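You operate a simulated robot arm through the tools that you are given. There is no shell and no other tool.

Carry out the task below with a simulated robot arm. There is one attempt and no reset: what you move stays moved.

## Task
Purge the peach keg three times, then shut the blue lever, park its coupler and shut the valve wheel.
Fine: each time hold the vent button till the needle has dropped by half; lever before coupler; leave the regulator knob as it is.

The check looks at the end state, three seconds after you hand in, the way a careful person would. Anything else that was tipped, shoved, dropped, spilled or broken makes it a failure.

## Robot
A 7-joint arm with a two-finger parallel gripper, fixed in place. Base frame: the origin is at the foot of the arm, x ahead of it, y to its left, z up. Units: m, rad, N and s.
Its first joint turns from -2.304 to 2.304 rad. Payload 3.91 kg.
Tool frame: the origin (TCP) lies between the finger pads and is the grasp point; the fingertips stand 0.03 m ahead of it; z points along the fingers, y is the line along which they close. The gripper opens to 0.11 m. The fingers are 0.02 m wide and 0.01 m thick; the gripper's body (0.048 by 0.112 m) begins 0.055 m behind the TCP.
Orientation is told as [roll, pitch, yaw] about the base's x, y, z axes, in that order, counted from this pose: with the fingers straight down and closing along the base's y, the tool's x points along the base's -x, its y along +y and its z along -z.

## Interface
- The arm moves only by the tool play_rows. Its argument "motion" is a list of rows, each an object of numbers (a shift or turn left out is 0, a gripper value left out holds the last): "ax", "ay", "az": the turn, a rotation vector about the tool's x, y, z in degrees; "x", "y", "z": the shift along the tool's x, y, z in m; "fingers": the gripper command, from -1 (fully open) to 1 (shut), values between in proportion. In form: [{"ax": .., "ay": .., "az": .., "x": .., "y": .., "z": .., "fingers": ..}, ...]. A call has 1 to 20 rows; each row shifts and turns the commanded pose from where the row before left it, along the tool's axes as they then stand. Rows are played at 5 a second. More than 0.05 m and 0.15 rad between two rows, or a gripper value outside its range, and nothing of the call is played. Where a pose cannot be reached the arm comes as near as it can. A force on the tool above 40 N (or 10 N above the force at the start of the call, whichever is more), or a blocked arm, ends the call early, and 0.2 s more pass. Each finger travels about 0.108 m/s and halts on what it meets, pressing with about 29 N; the grip force reading is that of the motor and also rises with nothing between the fingers. The clock runs only during rows and for 0.2 s after the last one: add rows that do not move to give the fingers time. It gives the time, the measured TCP pose, the force on the tool (base axes), the opening and the grip force at its end, in the units of the frame above (readings bear some noise), with the torque about the TCP (base axes, N m) and any sound that the robot's microphone picked up.
- Cameras (640 x 400 px; columns grow to the right, rows downward): "scene" is fixed at [0.0492, 0.4997, 1.6995]; the picture's right is [-0.10, -0.99, 0.00], its down [-0.70, 0.07, -0.71] and it looks along [0.71, -0.07, -0.70] (base axes); focal length 358 px, centre (320, 200). "wrist" rides on the gripper at [0.072, 0.017, -0.103] in the tool frame; the picture's right is [-0.23, 0.97, 0.00], its down [-0.76, -0.18, -0.62] and it looks along [-0.61, -0.14, 0.78] (tool axes); focal length 222 px, centre (320, 200). There is no depth. A picture from a camera that has moved, and an enlarged one, comes with that camera's place and axes in the base frame and with its lens.
- grab_frame(camera): a new picture of that camera. It takes no simulated time.
- enlarge(camera, box): a new picture of the part [left, top, right, bottom] of that camera's present view, enlarged. It takes no simulated time.
- hand_in(): hands the job in; it is judged then, once.

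Nothing tells you positions but the pictures and the camera data. Unless the task says otherwise, let go and move clear before handing in.

The tools are called after "Request:" as name(argument=value, ...) on one line, values as JSON. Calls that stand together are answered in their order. play_rows: Moves the arm, as the interface text tells. Its arguments: {"type":"object","properties":{"motion":{"type":"array","items":{"type":"object","properties":{"ax":{"type":"number"},"ay":{"type":"number"},"az":{"type":"number"},"x":{"type":"number"},"y":{"type":"number"},"z":{"type":"number"},"fingers":{"type":"number"}}}}},"required":["motion"]} The other tools are called the same way: grab_frame (camera) takes a picture; enlarge (camera, box) takes an enlarged picture of a part of a camera's view; hand_in () hands the job in.

At the start:

```text
time_s: 0.0
eef_pos: [0.558, 0.2313, 1.363]
tcp_rot: [0.001, 0.0, 0.001]
contact_force: [-0.9, -0.5, -0.5]
ft_torque: [0.03, 0.0, 0.02]
grip_width: 0.1101
grip_force: 0.1
```

scene: 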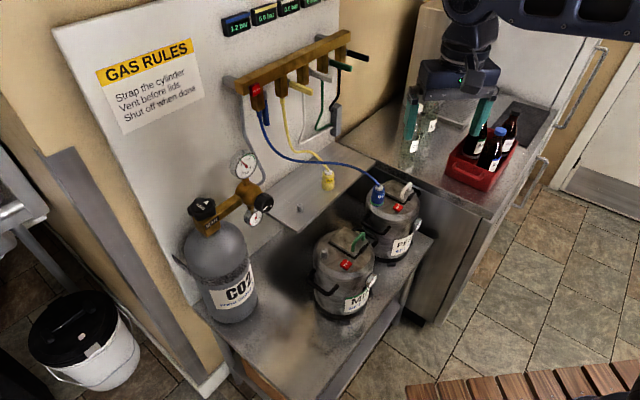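
wrist: 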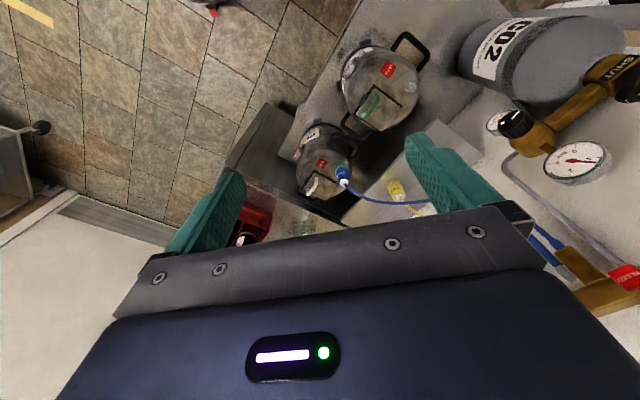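

I see a gas bench with a CO2 cylinder, a manifold with coloured levers, and two kegs, one with the blue coupler on it. I'll enlarge parts of the scene to identify the details.

Request:
enlarge(camera="scene", box=[300, 160, 440, 330])

Request:
enlarge(camera="scene", box=[210, 0, 390, 150])

Request:
enlarge(camera="scene", box=[170, 140, 350, 330])

Request:
enlarge(camera="wrist", box=[270, 20, 450, 220])

Request:
enlarge(camera="wrist", box=[440, 0, 640, 340])

```text
2.35 times, centred on (370, 245) of scene
camera zoom: at [0.0492, 0.4997, 1.6995], right [-0.1, -0.99, 0.0], down [-0.7, 0.07, -0.71], along [0.71, -0.07, -0.7], focal length 842 px, centre (202, 94)
```

zoom: 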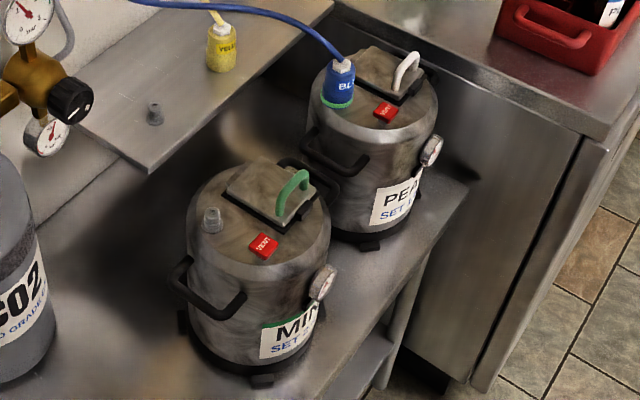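

```text
2.67 times, centred on (300, 75) of scene
camera zoom: at [0.0492, 0.4997, 1.6995], right [-0.1, -0.99, 0.0], down [-0.7, 0.07, -0.71], along [0.71, -0.07, -0.7], focal length 954 px, centre (373, 533)
```

zoom: 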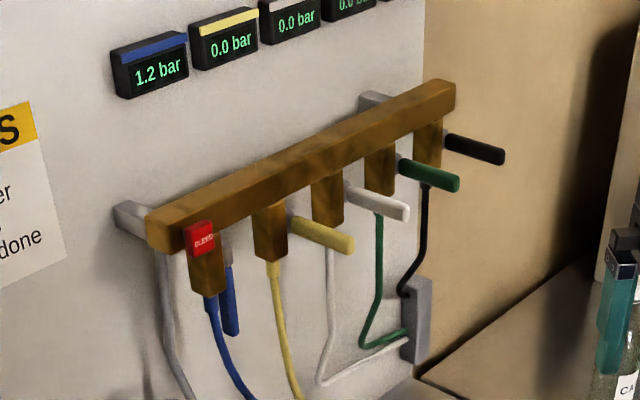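

```text
2.11 times, centred on (260, 235) of scene
camera zoom: at [0.0492, 0.4997, 1.6995], right [-0.1, -0.99, 0.0], down [-0.7, 0.07, -0.71], along [0.71, -0.07, -0.7], focal length 753 px, centre (446, 126)
```

zoom: 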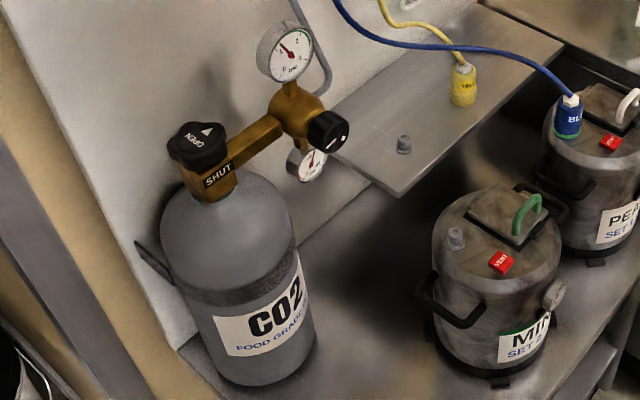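

```text
2.00 times, centred on (360, 120) of wrist
camera zoom: at [0.4852, 0.2478, 1.4665], right [0.23, 0.97, 0.0], down [0.76, -0.18, 0.62], along [0.61, -0.14, -0.78], focal length 444 px, centre (240, 360)
```

zoom: 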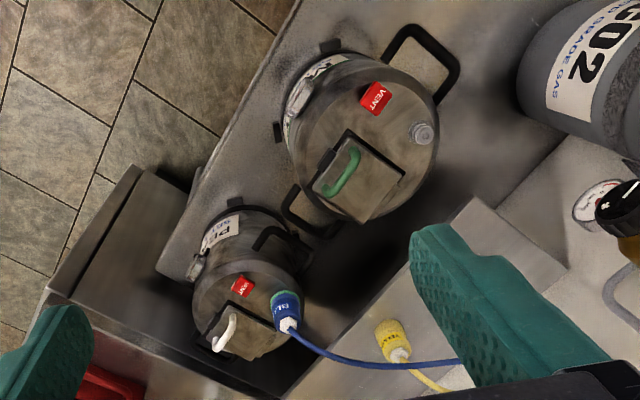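

```text
1.18 times, centred on (540, 170) of wrist
camera zoom: at [0.4852, 0.2478, 1.4665], right [0.23, 0.97, 0.0], down [0.76, -0.18, 0.62], along [0.61, -0.14, -0.78], focal length 261 px, centre (61, 235)
```

zoom: 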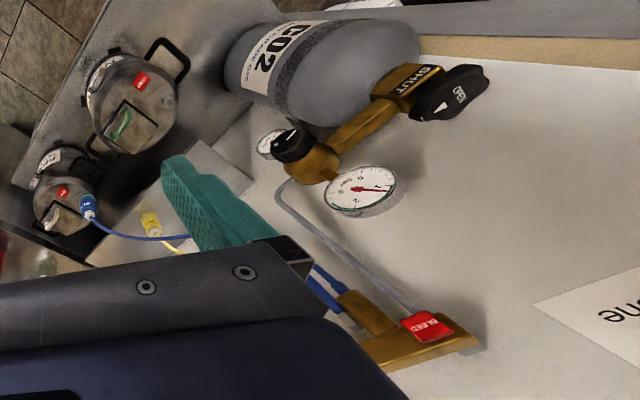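

The peach keg (rear right) carries the blue coupler, with its vent at roughly (0.81, 0.18, 0.88). The blue lever hangs down (open) while the others stick out (shut). Next I zoom in on the gauges and labels.

Request:
enlarge(camera="scene", box=[380, 200, 420, 260])

Request:
enlarge(camera="scene", box=[360, 170, 425, 225])

Request:
enlarge(camera="scene", box=[185, 190, 235, 240])

Request:
enlarge(camera="scene", box=[230, 145, 275, 225])

Request:
enlarge(camera="scene", box=[240, 70, 300, 130])

Request:
enlarge(camera="scene", box=[310, 260, 385, 325])

Request:
enlarge(camera="scene", box=[90, 30, 210, 140])

Request:
enlarge(camera="scene", box=[265, 160, 345, 235])

```text
6.67 times, centred on (400, 230) of scene
camera zoom: at [0.0492, 0.4997, 1.6995], right [-0.1, -0.99, 0.0], down [-0.7, 0.07, -0.71], along [0.71, -0.07, -0.7], focal length 2385 px, centre (-213, 0)
```

zoom: 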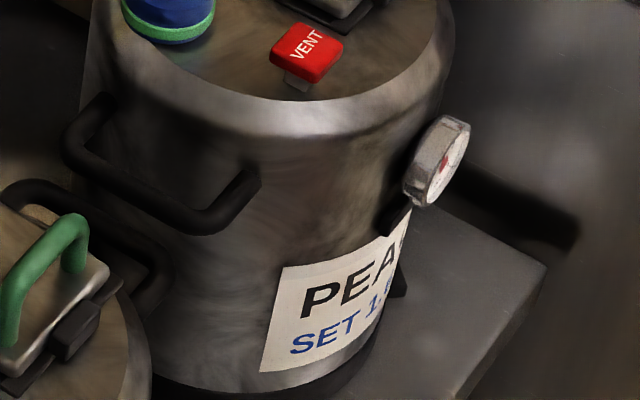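

```text
7.27 times, centred on (392, 198) of scene
camera zoom: at [0.0492, 0.4997, 1.6995], right [-0.1, -0.99, 0.0], down [-0.7, 0.07, -0.71], along [0.71, -0.07, -0.7], focal length 2602 px, centre (-207, 218)
```

zoom: 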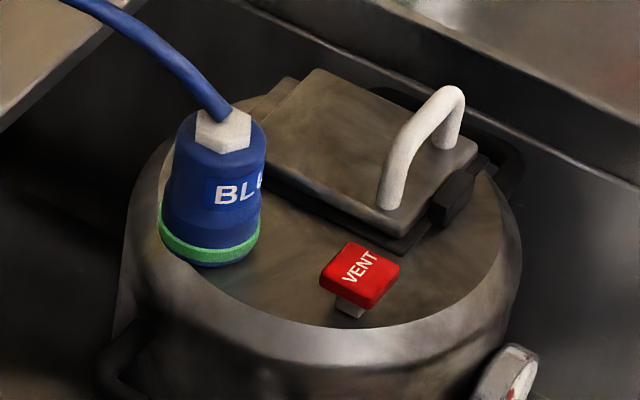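

```text
8.00 times, centred on (210, 215) of scene
camera zoom: at [0.0492, 0.4997, 1.6995], right [-0.1, -0.99, 0.0], down [-0.7, 0.07, -0.71], along [0.71, -0.07, -0.7], focal length 2862 px, centre (1200, 80)
```

zoom: 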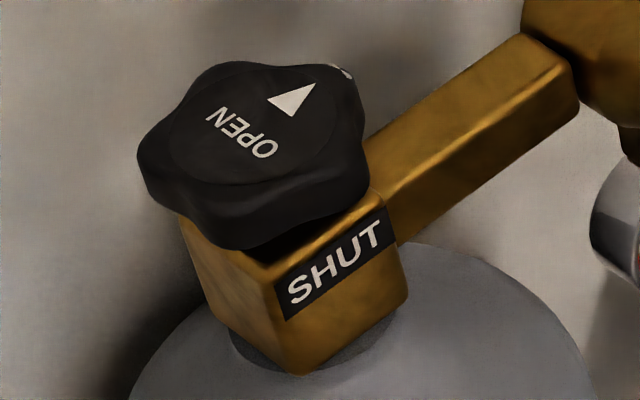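

```text
5.00 times, centred on (252, 185) of scene
camera zoom: at [0.0492, 0.4997, 1.6995], right [-0.1, -0.99, 0.0], down [-0.7, 0.07, -0.71], along [0.71, -0.07, -0.7], focal length 1789 px, centre (658, 275)
```

zoom: 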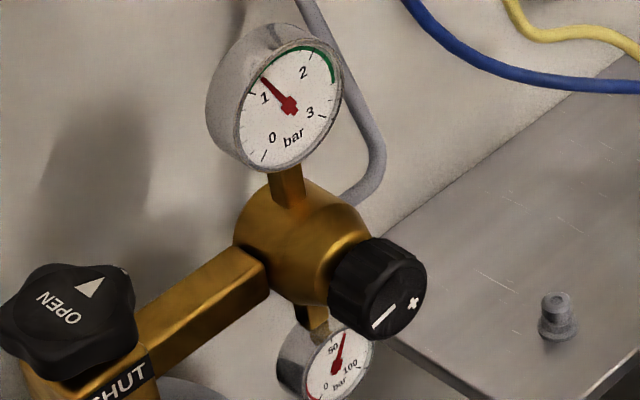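

```text
6.67 times, centred on (270, 100) of scene
camera zoom: at [0.0492, 0.4997, 1.6995], right [-0.1, -0.99, 0.0], down [-0.7, 0.07, -0.71], along [0.71, -0.07, -0.7], focal length 2385 px, centre (653, 867)
```

zoom: 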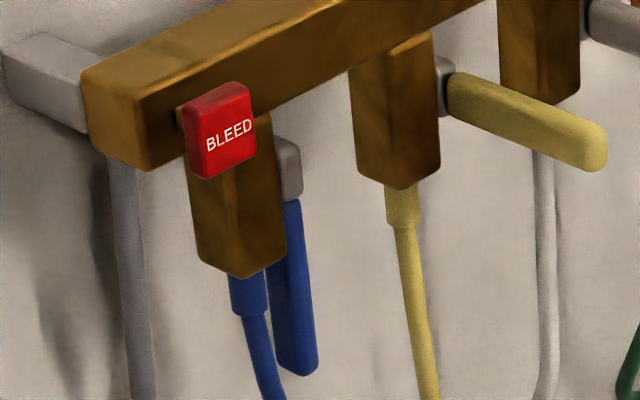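

```text
6.15 times, centred on (348, 292) of scene
camera zoom: at [0.0492, 0.4997, 1.6995], right [-0.1, -0.99, 0.0], down [-0.7, 0.07, -0.71], along [0.71, -0.07, -0.7], focal length 2201 px, centre (151, -369)
```

zoom: 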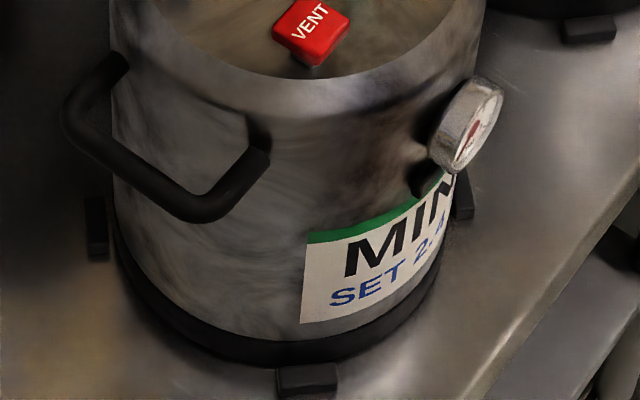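

```text
3.64 times, centred on (150, 85) of scene
camera zoom: at [0.0492, 0.4997, 1.6995], right [-0.1, -0.99, 0.0], down [-0.7, 0.07, -0.71], along [0.71, -0.07, -0.7], focal length 1301 px, centre (938, 618)
```

zoom: 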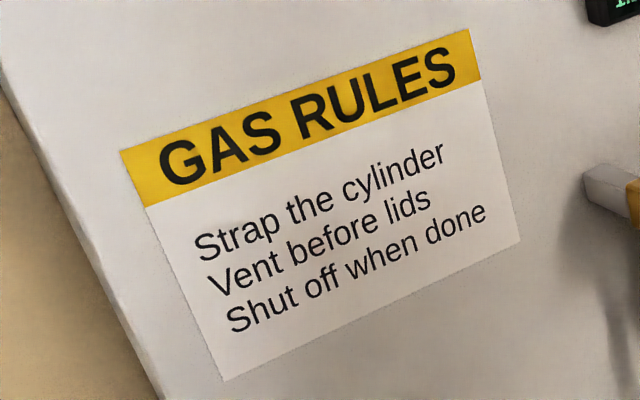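

```text
5.33 times, centred on (305, 198) of scene
camera zoom: at [0.0492, 0.4997, 1.6995], right [-0.1, -0.99, 0.0], down [-0.7, 0.07, -0.71], along [0.71, -0.07, -0.7], focal length 1908 px, centre (400, 213)
```

zoom: 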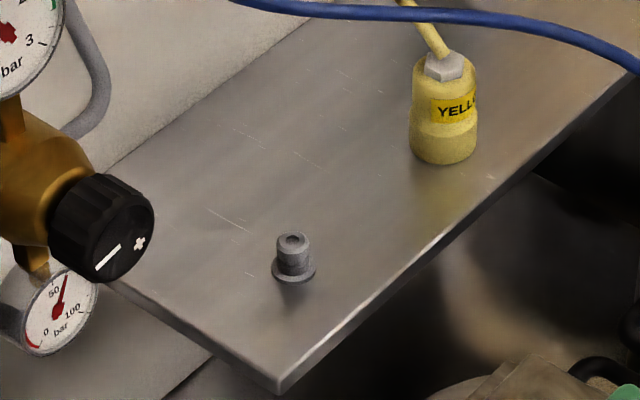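

Labels and positions are clearer now. I'll zoom closely on the peach keg's gauge to see whether the scene camera can read the needle.

Request:
enlarge(camera="scene", box=[402, 214, 418, 234])

Request:
enlarge(camera="scene", box=[215, 5, 310, 40])

Request:
enlarge(camera="wrist", box=[285, 110, 365, 210])

```text
16.00 times, centred on (410, 224) of scene
camera zoom: at [0.0492, 0.4997, 1.6995], right [-0.1, -0.99, 0.0], down [-0.7, 0.07, -0.71], along [0.71, -0.07, -0.7], focal length 5724 px, centre (-1120, -184)
```

zoom: 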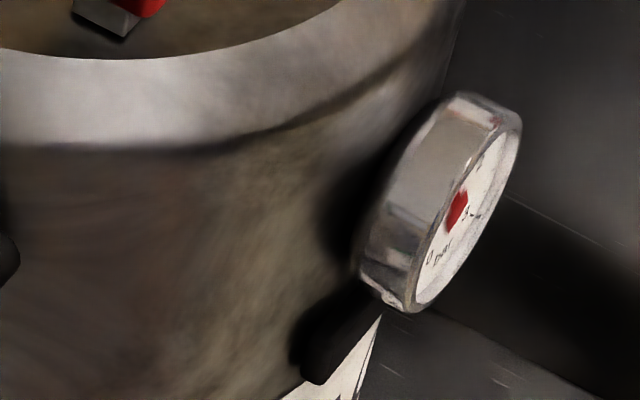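

```text
6.74 times, centred on (262, 22) of scene
camera zoom: at [0.0492, 0.4997, 1.6995], right [-0.1, -0.99, 0.0], down [-0.7, 0.07, -0.71], along [0.71, -0.07, -0.7], focal length 2410 px, centre (707, 1396)
```

zoom: 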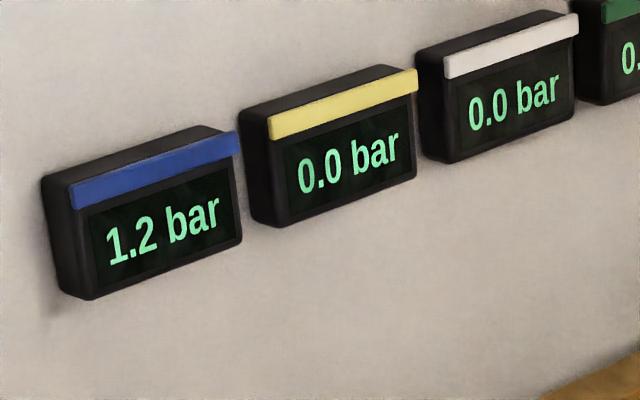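

```text
4.00 times, centred on (325, 160) of wrist
camera zoom: at [0.4852, 0.2478, 1.4665], right [0.23, 0.97, 0.0], down [0.76, -0.18, 0.62], along [0.61, -0.14, -0.78], focal length 888 px, centre (300, 360)
```

zoom: 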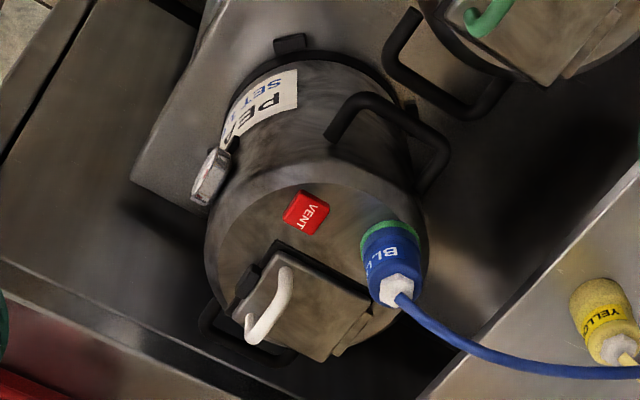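

The gauge is legible from the scene camera at high zoom, and keg top positions are triangulated. I'll close the fingers, move above the peach vent button at about z 1.05, and yaw so the hand clears the blue hose.

Request:
play_rows(motion=[{"x": -0.0255, "y": -0.0053, "z": 0.031, "fingers": 1}, {"x": -0.0255, "y": -0.0053, "z": 0.031}, {"x": -0.0255, "y": -0.0053, "z": 0.031}, {"x": -0.0255, "y": -0.0053, "z": 0.031}, {"x": -0.0255, "y": -0.0053, "z": 0.031}, {"x": -0.0255, "y": -0.0053, "z": 0.031}, {"x": -0.0255, "y": -0.0053, "z": 0.031}, {"x": -0.0255, "y": -0.0053, "z": 0.031}, {"x": -0.0255, "y": -0.0053, "z": 0.031}, {"x": -0.0255, "y": -0.0053, "z": 0.031}, {"az": -7.5}, {"az": -7.5}, {"az": -7.5}, {"az": -7.5}, {"az": -7.5}, {"az": -7.5}, {"az": -7.5}, {"az": -7.5}, {}])

Request:
grab_frame(camera="wrist")

Request:
grab_frame(camera="scene")

```text
time_s: 4.0
eef_pos: [0.8136, 0.1787, 1.0526]
tcp_rot: [-0.001, -0.001, 1.05]
contact_force: [0.0, 0.2, -0.1]
ft_torque: [-0.02, 0.01, 0.01]
grip_width: 0.0
grip_force: 29.4
```

```text
taken
camera wrist: at [0.7621, 0.1235, 1.1563], right [-0.73, 0.68, 0.0], down [0.53, 0.57, 0.62], along [0.43, 0.46, -0.78], focal length 222 px, centre (320, 200)
```

wrist: 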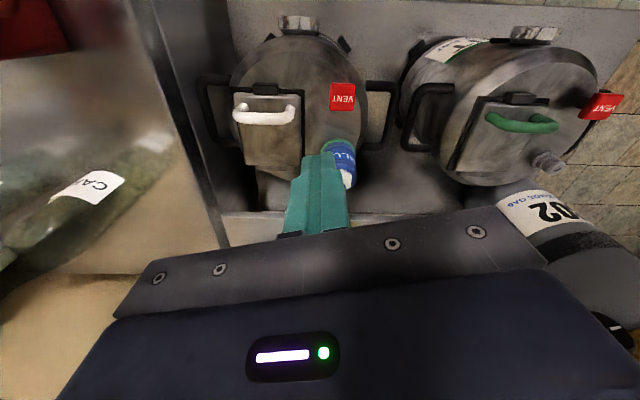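

```text
taken
```

scene: 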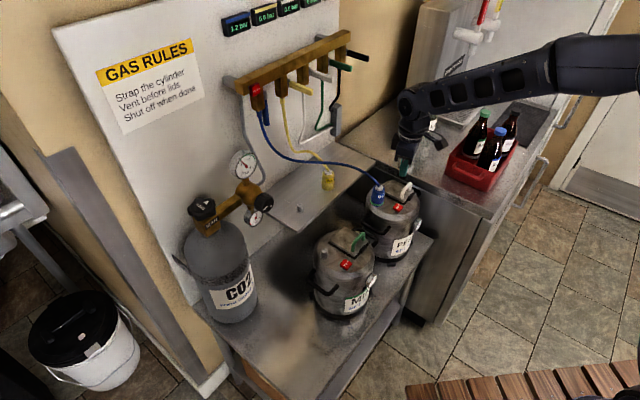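

From this closer view the vent button refines to about (0.79, 0.189, 0.90). I'll lower to just above it and check the alignment.

Request:
play_rows(motion=[{"x": 0.0029, "y": 0.0256}, {"z": 0.03}, {"z": 0.03}, {"z": 0.02}, {}])

Request:
grab_frame(camera="wrist")

Request:
enlarge(camera="scene", box=[350, 140, 450, 240])

```text
time_s: 5.2
eef_pos: [0.7888, 0.1883, 0.9712]
tcp_rot: [0.001, 0.001, 1.047]
contact_force: [-0.1, 1.1, 0.8]
ft_torque: [0.0, 0.0, 0.01]
grip_width: 0.0
grip_force: 29.1
```

```text
taken
camera wrist: at [0.7387, 0.1341, 1.0758], right [-0.73, 0.68, 0.0], down [0.53, 0.57, 0.62], along [0.43, 0.45, -0.78], focal length 222 px, centre (320, 200)
```

wrist: 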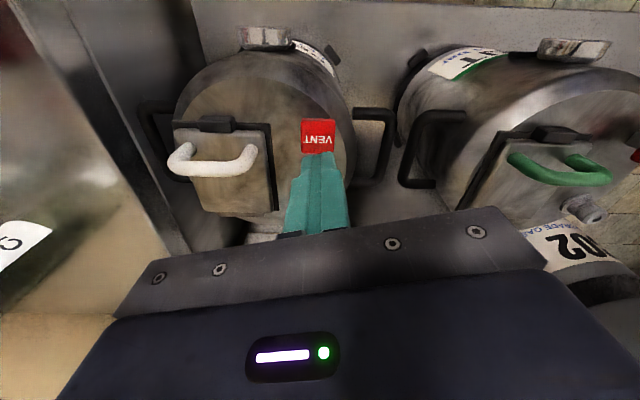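

```text
4.00 times, centred on (400, 190) of scene
camera zoom: at [0.0492, 0.4997, 1.6995], right [-0.1, -0.99, 0.0], down [-0.7, 0.07, -0.71], along [0.71, -0.07, -0.7], focal length 1431 px, centre (0, 240)
```

zoom: 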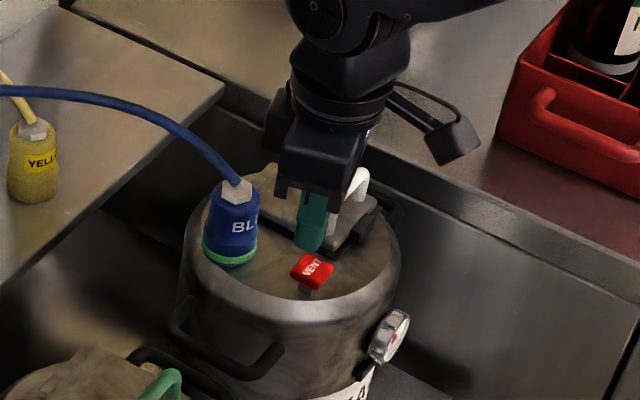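

Fingertips are directly over the red vent button, with a few centimetres of gap. I'll check the gauge baseline and descend slowly until contact.

Request:
play_rows(motion=[{"z": 0.01}, {"z": 0.01}, {"z": 0.01}, {"z": 0.005}])

Request:
enlarge(camera="scene", box=[380, 185, 428, 235])

Request:
enlarge(camera="scene", box=[404, 214, 418, 232])

Request:
enlarge(camera="wrist", box=[240, 0, 400, 200])

```text
time_s: 6.2
eef_pos: [0.7901, 0.1891, 0.9395]
tcp_rot: [-0.003, -0.003, 1.048]
contact_force: [-0.1, -2.9, 29.5]
ft_torque: [-0.09, 0.03, 0.06]
grip_width: 0.0002
grip_force: 29.2
heard: click
```

```text
8.00 times, centred on (404, 210) of scene
camera zoom: at [0.0492, 0.4997, 1.6995], right [-0.1, -0.99, 0.0], down [-0.7, 0.07, -0.71], along [0.71, -0.07, -0.7], focal length 2862 px, centre (-352, 120)
```

zoom: 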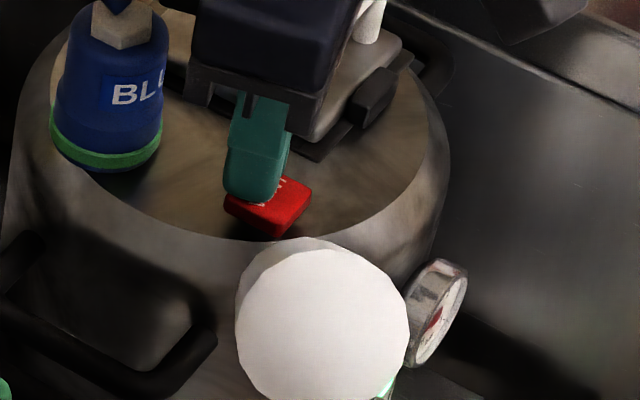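

```text
16.00 times, centred on (411, 223) of scene
camera zoom: at [0.0492, 0.4997, 1.6995], right [-0.1, -0.99, 0.0], down [-0.7, 0.07, -0.71], along [0.71, -0.07, -0.7], focal length 5724 px, centre (-1136, -168)
```

zoom: 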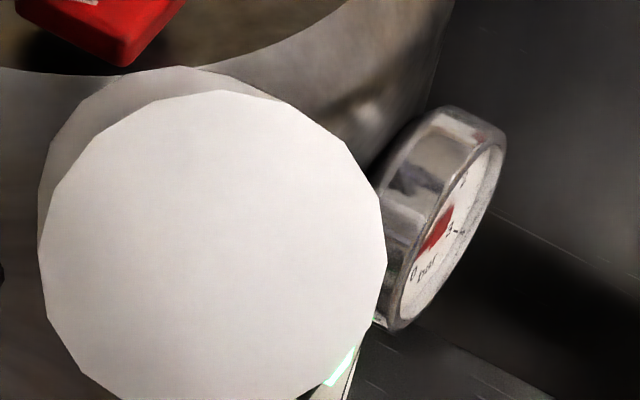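

```text
2.00 times, centred on (320, 100) of wrist
camera zoom: at [0.7385, 0.134, 1.0431], right [-0.73, 0.68, 0.0], down [0.53, 0.57, 0.63], along [0.43, 0.46, -0.78], focal length 444 px, centre (320, 400)
```

zoom: 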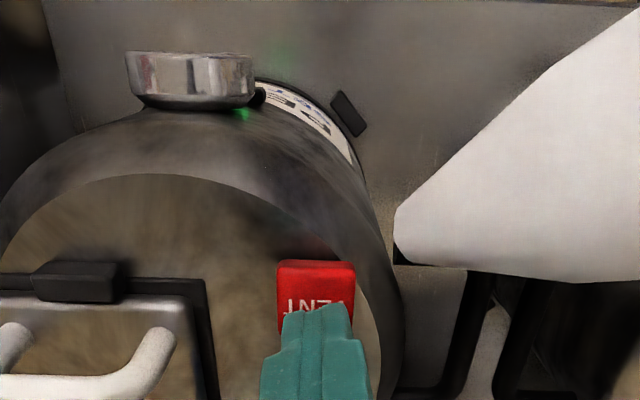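

The button is pressed (click), a white gas plume appears, and the needle has already swung down to or past half. I release now and watch it recover.

Request:
play_rows(motion=[{"z": -0.03}])

Request:
enlarge(camera="scene", box=[404, 214, 418, 232])

Request:
enlarge(camera="scene", box=[215, 5, 310, 40])

Request:
enlarge(camera="scene", box=[230, 145, 275, 225])

```text
time_s: 6.6
eef_pos: [0.7894, 0.1884, 0.9662]
tcp_rot: [0.002, 0.002, 1.047]
contact_force: [-0.7, 0.0, -0.1]
ft_torque: [0.01, 0.01, -0.01]
grip_width: 0.0001
grip_force: 28.6
```

```text
16.00 times, centred on (411, 223) of scene
camera zoom: at [0.0492, 0.4997, 1.6995], right [-0.1, -0.99, 0.0], down [-0.7, 0.07, -0.71], along [0.71, -0.07, -0.7], focal length 5724 px, centre (-1136, -168)
```

zoom: 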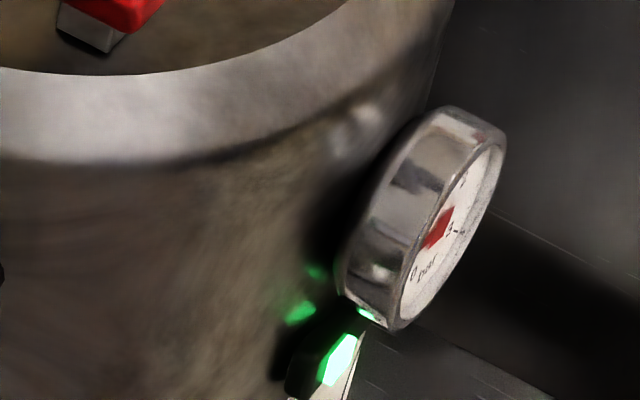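

```text
6.74 times, centred on (262, 22) of scene
camera zoom: at [0.0492, 0.4997, 1.6995], right [-0.1, -0.99, 0.0], down [-0.7, 0.07, -0.71], along [0.71, -0.07, -0.7], focal length 2410 px, centre (707, 1396)
```

zoom: 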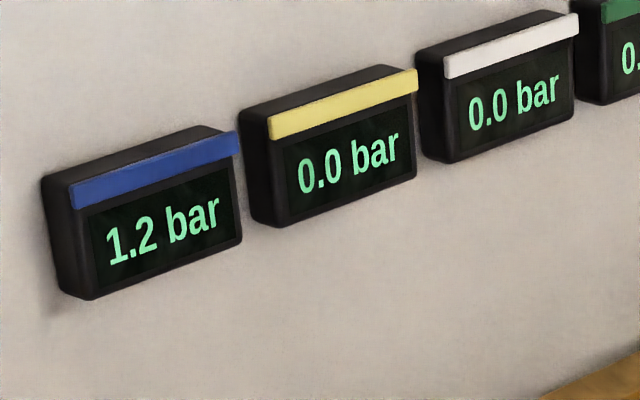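

```text
5.00 times, centred on (252, 185) of scene
camera zoom: at [0.0492, 0.4997, 1.6995], right [-0.1, -0.99, 0.0], down [-0.7, 0.07, -0.71], along [0.71, -0.07, -0.7], focal length 1789 px, centre (658, 275)
```

zoom: 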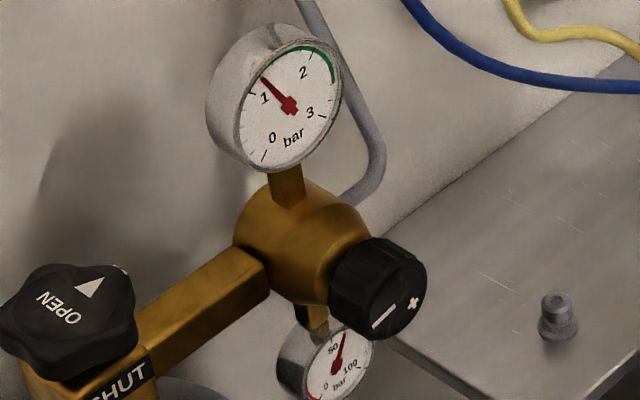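

A green lamp lit below the gauge once the needle had dropped, probably the purge indicator. I wait for the keg to refill and look again.

Request:
play_rows(motion=[{}, {}, {}, {}, {}])

Request:
enlarge(camera="scene", box=[404, 214, 418, 232])

Request:
enlarge(camera="scene", box=[380, 210, 430, 260])

Request:
grab_frame(camera="wrist")

```text
time_s: 7.8
eef_pos: [0.7886, 0.1875, 0.9672]
tcp_rot: [0.001, 0.001, 1.046]
contact_force: [0.1, 0.4, -0.1]
ft_torque: [0.03, -0.02, 0.01]
grip_width: 0.0
grip_force: 28.4
```

```text
16.00 times, centred on (411, 223) of scene
camera zoom: at [0.0492, 0.4997, 1.6995], right [-0.1, -0.99, 0.0], down [-0.7, 0.07, -0.71], along [0.71, -0.07, -0.7], focal length 5724 px, centre (-1136, -168)
```

zoom: 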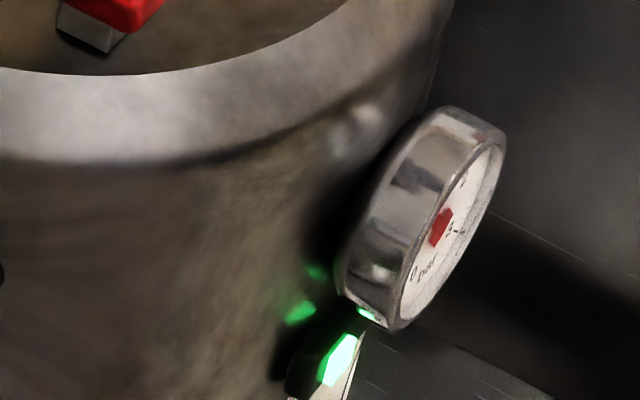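

```text
8.00 times, centred on (405, 235) of scene
camera zoom: at [0.0492, 0.4997, 1.6995], right [-0.1, -0.99, 0.0], down [-0.7, 0.07, -0.71], along [0.71, -0.07, -0.7], focal length 2862 px, centre (-360, -80)
```

zoom: 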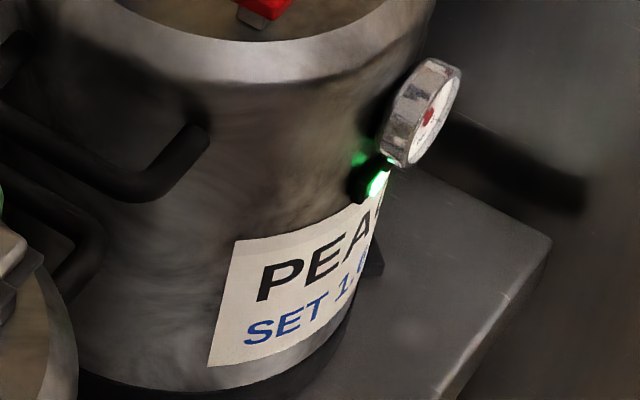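

```text
taken
camera wrist: at [0.7387, 0.1336, 1.071], right [-0.73, 0.68, 0.0], down [0.53, 0.57, 0.62], along [0.43, 0.45, -0.78], focal length 222 px, centre (320, 200)
```

wrist: 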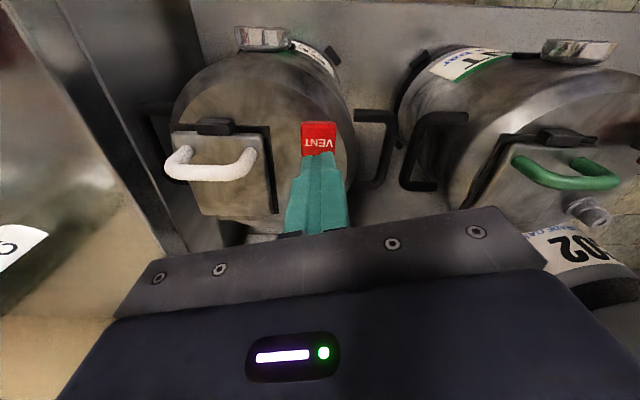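

The needle is creeping back up, so I keep waiting for a full refill.

Request:
play_rows(motion=[{}, {}, {}, {}, {}, {}, {}, {}, {}, {}, {}, {}, {}, {}, {}])

Request:
enlarge(camera="scene", box=[406, 216, 418, 230])

Request:
play_rows(motion=[{}, {}, {}, {}, {}, {}, {}, {}, {}, {}, {}, {}, {}, {}, {}])

Request:
enlarge(camera="scene", box=[406, 216, 418, 230])

```text
time_s: 11.0
eef_pos: [0.7896, 0.188, 0.9677]
tcp_rot: [-0.001, 0.0, 1.048]
contact_force: [-0.4, -0.1, 0.4]
ft_torque: [0.01, 0.01, 0.01]
grip_width: 0.0
grip_force: 29.3
```

```text
16.00 times, centred on (412, 223) of scene
camera zoom: at [0.0492, 0.4997, 1.6995], right [-0.1, -0.99, 0.0], down [-0.7, 0.07, -0.71], along [0.71, -0.07, -0.7], focal length 5724 px, centre (-1152, -168)
```

zoom: 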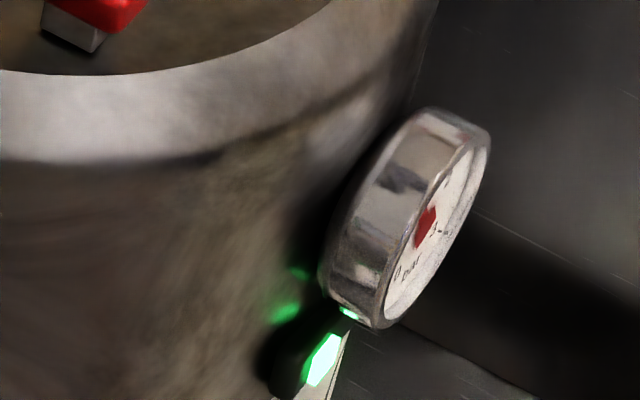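

```text
time_s: 14.2
eef_pos: [0.7901, 0.1886, 0.9674]
tcp_rot: [-0.002, 0.0, 1.047]
contact_force: [-0.4, 0.3, -0.1]
ft_torque: [0.04, -0.01, -0.04]
grip_width: 0.0
grip_force: 28.6
```

```text
16.00 times, centred on (412, 223) of scene
camera zoom: at [0.0492, 0.4997, 1.6995], right [-0.1, -0.99, 0.0], down [-0.7, 0.07, -0.71], along [0.71, -0.07, -0.7], focal length 5724 px, centre (-1152, -168)
```

zoom: 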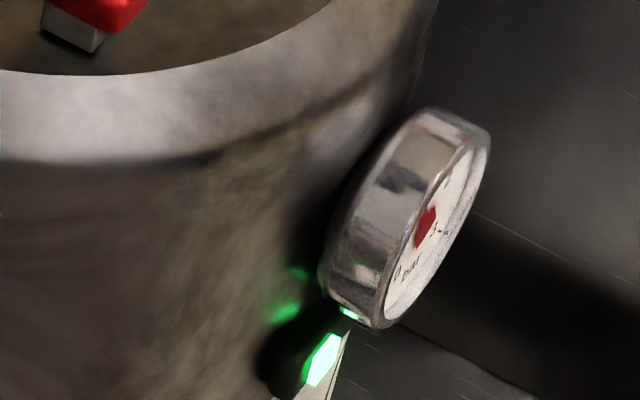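

The needle looks settled again. I'll back off briefly and look at the gauge and lamp head-on through the opened fingers before the second purge.

Request:
play_rows(motion=[{"z": -0.03, "fingers": -1}, {"x": 0.04, "y": -0.003}, {"x": 0.04, "y": -0.003}, {"x": 0.04, "y": -0.003}, {"x": 0.04, "y": -0.003}, {"z": 0.02}, {}])

Request:
grab_frame(camera="wrist")

Request:
enlarge(camera="wrist", box=[260, 90, 400, 210])

```text
time_s: 15.8
eef_pos: [0.7196, 0.0431, 0.9776]
tcp_rot: [0.0, 0.0, 1.048]
contact_force: [0.9, -0.2, -0.5]
ft_torque: [0.0, 0.0, 0.0]
grip_width: 0.1099
grip_force: 0.1
```

```text
taken
camera wrist: at [0.6683, -0.0107, 1.082], right [-0.73, 0.68, 0.0], down [0.53, 0.57, 0.62], along [0.43, 0.45, -0.78], focal length 222 px, centre (320, 200)
```

wrist: 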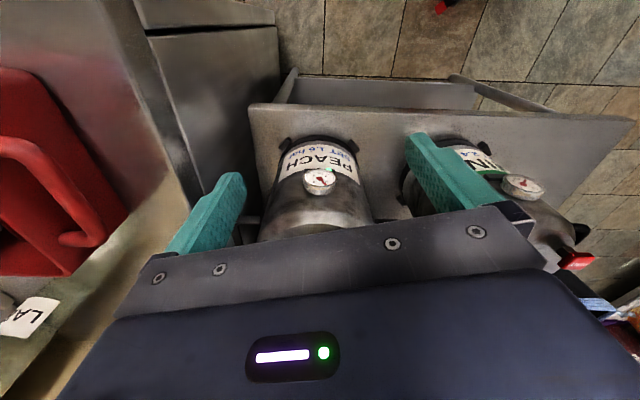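

```text
3.33 times, centred on (330, 150) of wrist
camera zoom: at [0.6683, -0.0107, 1.082], right [-0.73, 0.68, 0.0], down [0.53, 0.57, 0.62], along [0.43, 0.45, -0.78], focal length 740 px, centre (287, 367)
```

zoom: 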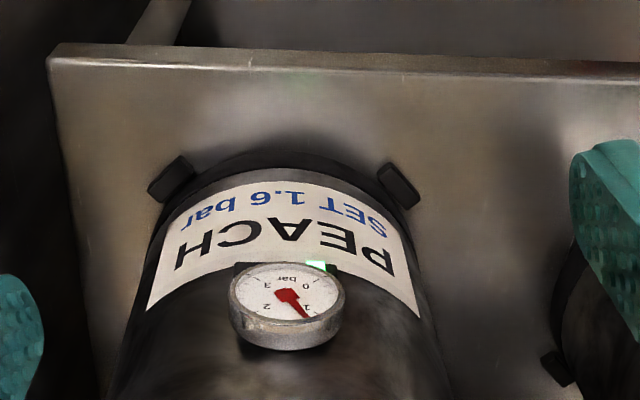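

The needle reads about 1.2 bar (refilled). I zoom in on the lamp strip below the gauge.

Request:
enlarge(camera="wrist", box=[300, 155, 345, 200])

Request:
enlarge(camera="wrist", box=[490, 140, 560, 210])

```text
8.89 times, centred on (322, 178) of wrist
camera zoom: at [0.6683, -0.0107, 1.082], right [-0.73, 0.68, 0.0], down [0.53, 0.57, 0.62], along [0.43, 0.45, -0.78], focal length 1974 px, centre (298, 400)
```

zoom: 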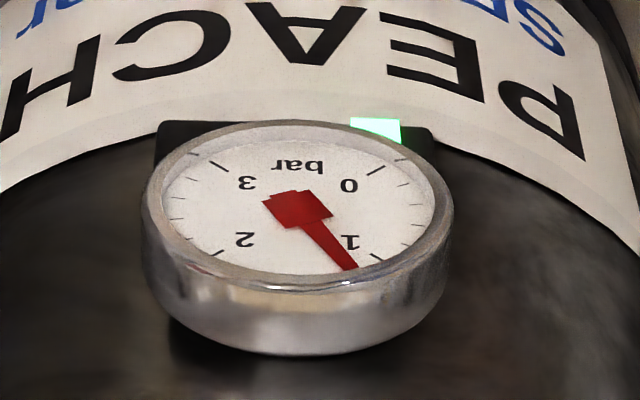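

```text
5.71 times, centred on (525, 175) of wrist
camera zoom: at [0.6683, -0.0107, 1.082], right [-0.73, 0.68, 0.0], down [0.53, 0.57, 0.62], along [0.43, 0.45, -0.78], focal length 1269 px, centre (-851, 343)
```

zoom: 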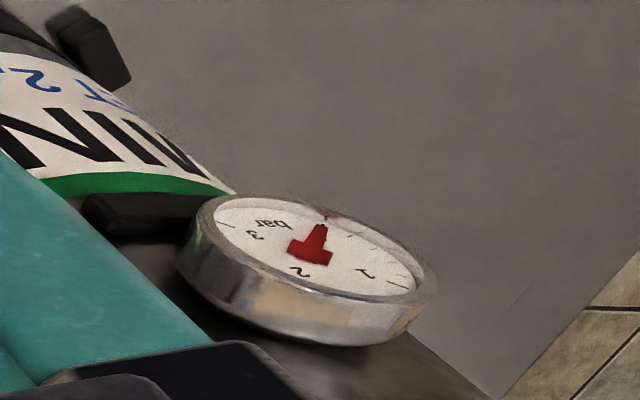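

One of the lamps is lit, so purge one has counted. Now I return above the button and do the second press.

Request:
play_rows(motion=[{"z": -0.02, "fingers": 1}, {"x": -0.04, "y": 0.003}, {"x": -0.04, "y": 0.003}, {"x": -0.04, "y": 0.003}, {"x": -0.04, "y": 0.003}, {"z": 0.03}, {}])

Request:
play_rows(motion=[{"z": 0.01}, {"z": 0.01}, {"z": 0.009}, {"z": 0.005}])

Request:
enlarge(camera="scene", box=[406, 216, 418, 230])

Request:
enlarge(camera="wrist", box=[240, 0, 400, 200])

```text
time_s: 17.4
eef_pos: [0.7898, 0.1895, 0.9673]
tcp_rot: [0.0, 0.0, 1.047]
contact_force: [-0.3, -0.5, 0.3]
ft_torque: [-0.02, -0.03, -0.02]
grip_width: 0.0002
grip_force: 29.4
```

```text
time_s: 18.4
eef_pos: [0.7894, 0.1902, 0.9404]
tcp_rot: [-0.003, -0.005, 1.046]
contact_force: [-10.9, -5.3, 27.0]
ft_torque: [-0.2, 0.39, -0.02]
grip_width: 0.0
grip_force: 29.1
heard: click
stopped in row 4: the force on the tool passed its limit at 46 N (the readings are from after the stop); the commanded pose is now the measured one
```

```text
16.00 times, centred on (412, 223) of scene
camera zoom: at [0.0492, 0.4997, 1.6995], right [-0.1, -0.99, 0.0], down [-0.7, 0.07, -0.71], along [0.71, -0.07, -0.7], focal length 5724 px, centre (-1152, -168)
```

zoom: 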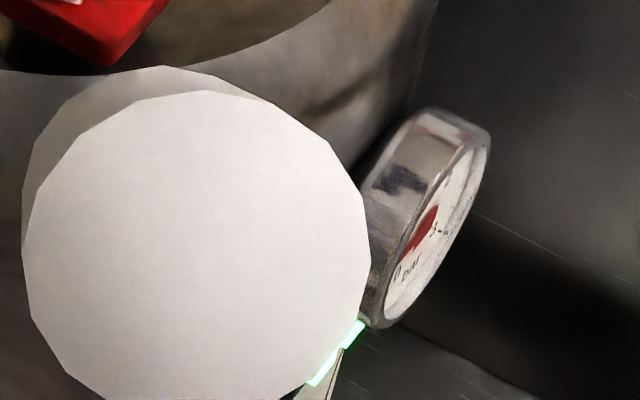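

```text
2.00 times, centred on (320, 100) of wrist
camera zoom: at [0.7378, 0.1341, 1.0432], right [-0.73, 0.68, 0.0], down [0.53, 0.57, 0.63], along [0.43, 0.46, -0.78], focal length 444 px, centre (320, 400)
```

zoom: 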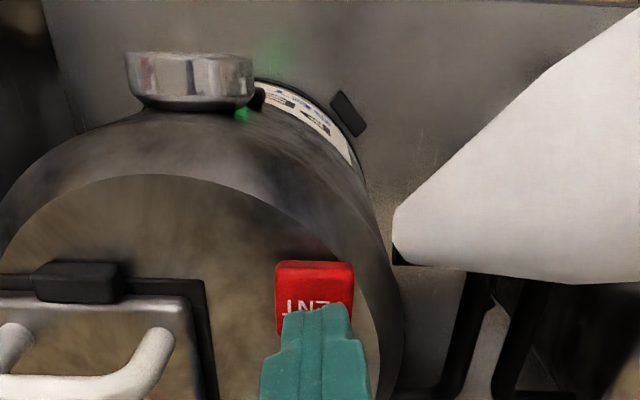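

The needle dropped past half again and a second lamp lit. Release and wait for refill.

Request:
play_rows(motion=[{"z": -0.03}, {}, {}, {}, {}, {}, {}, {}, {}, {}, {}, {}, {}, {}, {}, {}, {}, {}, {}, {}])

Request:
play_rows(motion=[{"x": 0.003}, {}, {}, {}, {}, {}, {}, {}, {}, {}, {}, {}, {}, {}, {}, {}, {}, {}, {}, {}])

Request:
enlarge(camera="scene", box=[406, 216, 418, 230])

Request:
enlarge(camera="scene", box=[350, 140, 450, 240])

```text
time_s: 22.6
eef_pos: [0.7903, 0.1893, 0.9681]
tcp_rot: [-0.001, -0.001, 1.045]
contact_force: [0.3, -0.2, -0.9]
ft_torque: [0.04, -0.01, -0.03]
grip_width: 0.0
grip_force: 29.1
```

```text
time_s: 26.8
eef_pos: [0.7892, 0.1866, 0.9679]
tcp_rot: [-0.002, -0.002, 1.046]
contact_force: [0.4, 0.0, -0.2]
ft_torque: [0.01, -0.04, 0.03]
grip_width: 0.0
grip_force: 28.6
```

```text
16.00 times, centred on (412, 223) of scene
camera zoom: at [0.0492, 0.4997, 1.6995], right [-0.1, -0.99, 0.0], down [-0.7, 0.07, -0.71], along [0.71, -0.07, -0.7], focal length 5724 px, centre (-1152, -168)
```

zoom: 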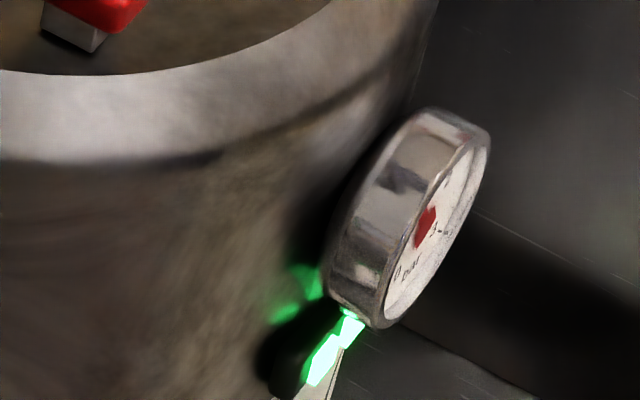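

```text
4.00 times, centred on (400, 190) of scene
camera zoom: at [0.0492, 0.4997, 1.6995], right [-0.1, -0.99, 0.0], down [-0.7, 0.07, -0.71], along [0.71, -0.07, -0.7], focal length 1431 px, centre (0, 240)
```

zoom: 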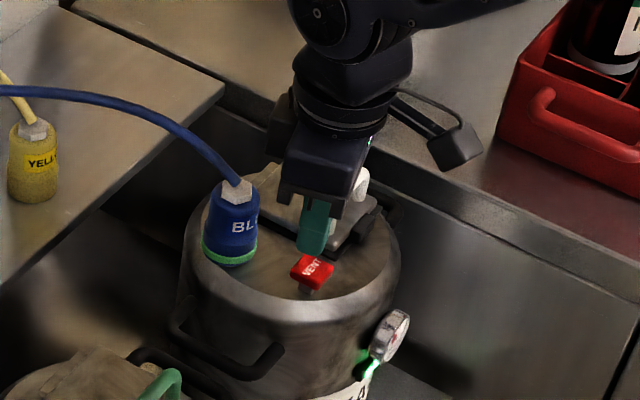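

Two lamps are lit and the needle is back at its starting angle. Third press now.

Request:
play_rows(motion=[{"z": 0.01}, {"z": 0.01}, {"z": 0.009}, {"z": 0.003}])

Request:
enlarge(camera="scene", box=[406, 216, 418, 230])

```text
time_s: 27.9
eef_pos: [0.789, 0.1876, 0.9393]
tcp_rot: [-0.008, -0.007, 1.048]
contact_force: [-14.8, -5.8, 26.2]
ft_torque: [-0.21, 0.47, 0.06]
grip_width: 0.0004
grip_force: 28.9
heard: click
stopped in row 4: the force on the tool passed its limit at 41 N (the readings are from after the stop); the commanded pose is now the measured one
```

```text
16.00 times, centred on (412, 223) of scene
camera zoom: at [0.0492, 0.4997, 1.6995], right [-0.1, -0.99, 0.0], down [-0.7, 0.07, -0.71], along [0.71, -0.07, -0.7], focal length 5724 px, centre (-1152, -168)
```

zoom: 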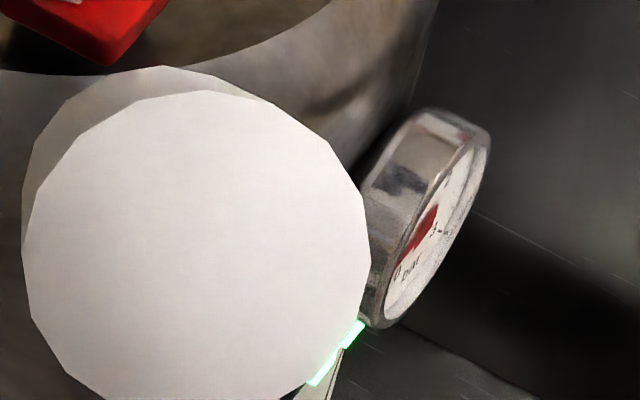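

The needle has dropped well past half. I release and go to the viewing pose to count the lamps.

Request:
play_rows(motion=[{"z": -0.03}, {"z": -0.03, "fingers": -1}, {"x": 0.04, "y": -0.003}, {"x": 0.04, "y": -0.003}, {"x": 0.04, "y": -0.003}, {"x": 0.04, "y": -0.003}, {"z": 0.02}, {}])

Request:
enlarge(camera="wrist", box=[300, 155, 345, 200])

```text
time_s: 29.7
eef_pos: [0.7202, 0.0419, 0.9771]
tcp_rot: [-0.005, -0.004, 1.049]
contact_force: [0.7, 0.5, 0.6]
ft_torque: [-0.01, -0.02, -0.01]
grip_width: 0.1098
grip_force: 0.0
```

```text
8.89 times, centred on (322, 178) of wrist
camera zoom: at [0.6678, -0.0125, 1.0798], right [-0.73, 0.68, 0.0], down [0.53, 0.57, 0.63], along [0.43, 0.46, -0.78], focal length 1974 px, centre (298, 400)
```

zoom: 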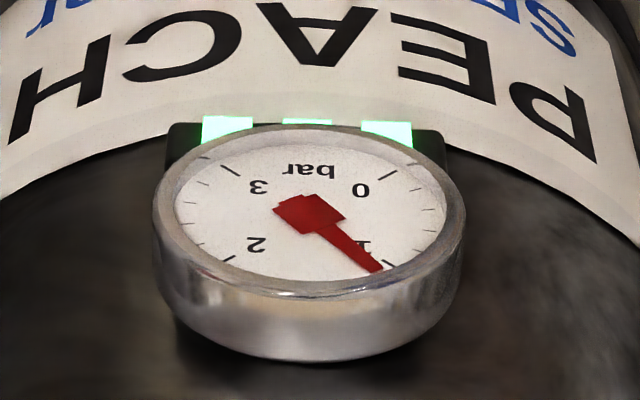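

All three lamps are lit, so the purging is complete. Next is the blue lever: I'll rise, move toward the manifold and tilt the hand to look at it from the front.

Request:
play_rows(motion=[{"z": -0.04}, {"z": -0.04}, {"z": -0.04}, {"z": -0.04}, {"z": -0.04}, {"z": -0.04}, {"z": -0.04}, {"z": -0.04}, {"x": -0.0229, "y": 0.03775}, {"x": -0.0229, "y": 0.03775}, {"x": -0.0229, "y": 0.03775}, {"x": -0.0229, "y": 0.03775}, {"x": -0.0229, "y": 0.03775}, {"x": -0.0229, "y": 0.03775}, {"x": -0.0229, "y": 0.03775}, {"x": -0.0229, "y": 0.03775}, {"az": 7.5}, {"az": 7.5}])

Request:
play_rows(motion=[{"ay": -7.5}, {"ay": -7.5}, {"ay": -7.5}, {"ay": -7.5}, {"ay": -7.5}, {"ay": -7.5}, {"ay": -7.5}, {}])

Request:
grab_frame(camera="wrist")

Request:
grab_frame(camera="scene")

```text
time_s: 33.5
eef_pos: [0.5478, 0.3509, 1.2954]
tcp_rot: [-0.003, -0.008, 0.787]
contact_force: [0.4, 0.4, 0.5]
ft_torque: [0.03, 0.03, -0.03]
grip_width: 0.11
grip_force: 0.0
```

```text
time_s: 35.3
eef_pos: [0.5482, 0.351, 1.2971]
tcp_rot: [-0.007, -0.923, 0.79]
contact_force: [-0.5, -0.1, -0.2]
ft_torque: [0.0, -0.02, 0.02]
grip_width: 0.1102
grip_force: 0.1
```

```text
taken
camera wrist: at [0.446, 0.2736, 1.3014], right [-0.59, 0.79, 0.18], down [0.1, -0.15, 0.98], along [0.8, 0.6, 0.01], focal length 222 px, centre (320, 200)
```

wrist: 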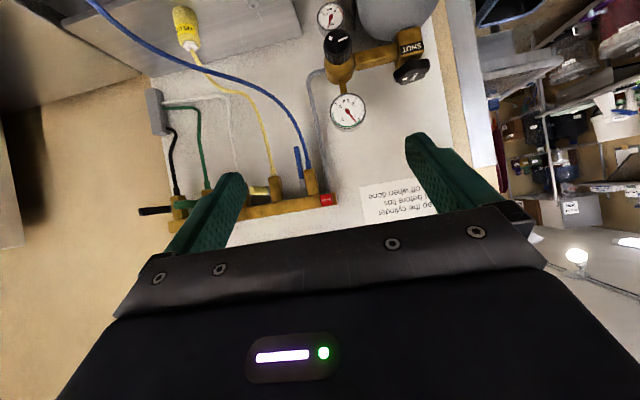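

```text
taken
```

scene: 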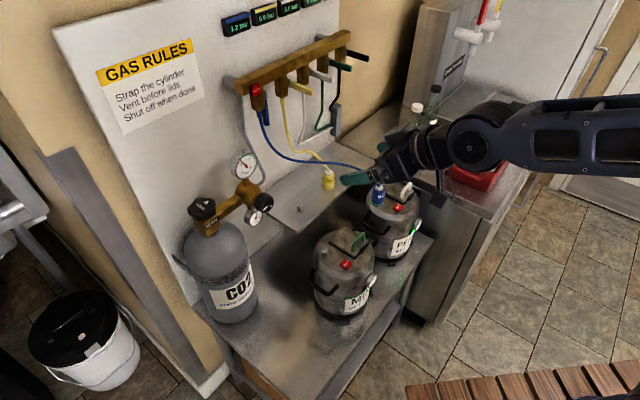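

The manifold is visible upside down; the blue lever hangs beside its tube. I zoom in to triangulate the lever.

Request:
enlarge(camera="wrist", box=[250, 120, 350, 215])

Request:
enlarge(camera="wrist", box=[300, 0, 450, 140])

Request:
enlarge(camera="scene", box=[235, 75, 300, 135])

```text
4.21 times, centred on (300, 168) of wrist
camera zoom: at [0.446, 0.2736, 1.3014], right [-0.59, 0.79, 0.18], down [0.1, -0.15, 0.98], along [0.8, 0.6, 0.01], focal length 935 px, centre (404, 337)
```

zoom: 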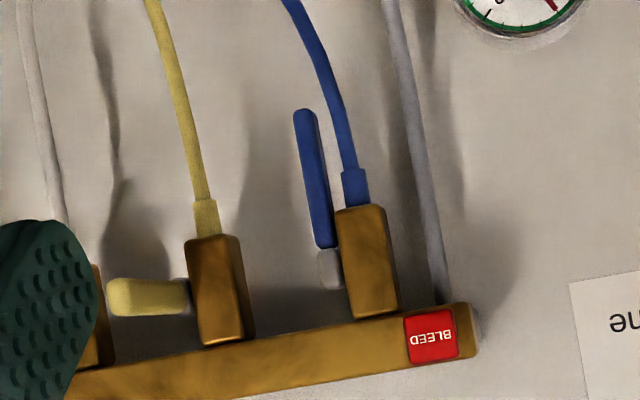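

```text
2.86 times, centred on (375, 70) of wrist
camera zoom: at [0.446, 0.2736, 1.3014], right [-0.59, 0.79, 0.18], down [0.1, -0.15, 0.98], along [0.8, 0.6, 0.01], focal length 635 px, centre (163, 571)
```

zoom: 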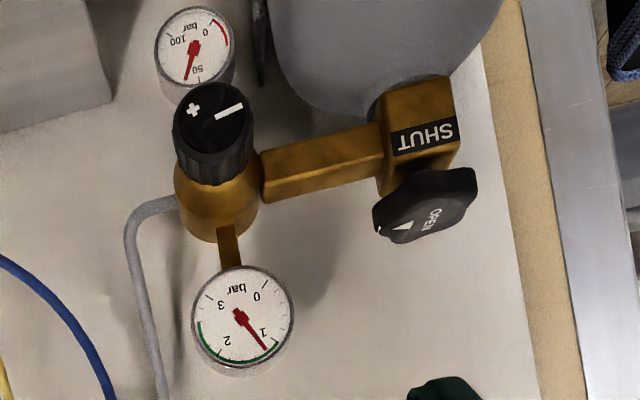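

```text
6.67 times, centred on (268, 105) of scene
camera zoom: at [0.0492, 0.4997, 1.6995], right [-0.1, -0.99, 0.0], down [-0.7, 0.07, -0.71], along [0.71, -0.07, -0.7], focal length 2385 px, centre (670, 833)
```

zoom: 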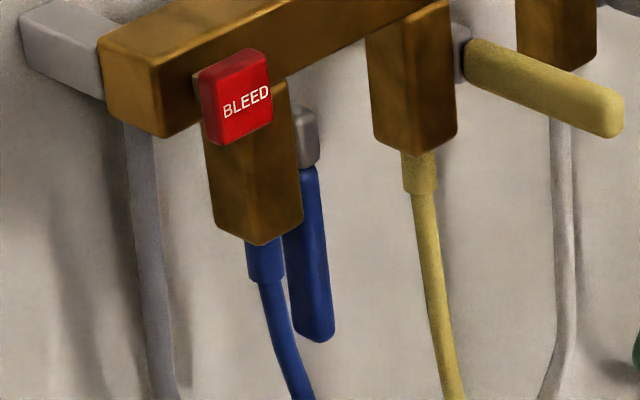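

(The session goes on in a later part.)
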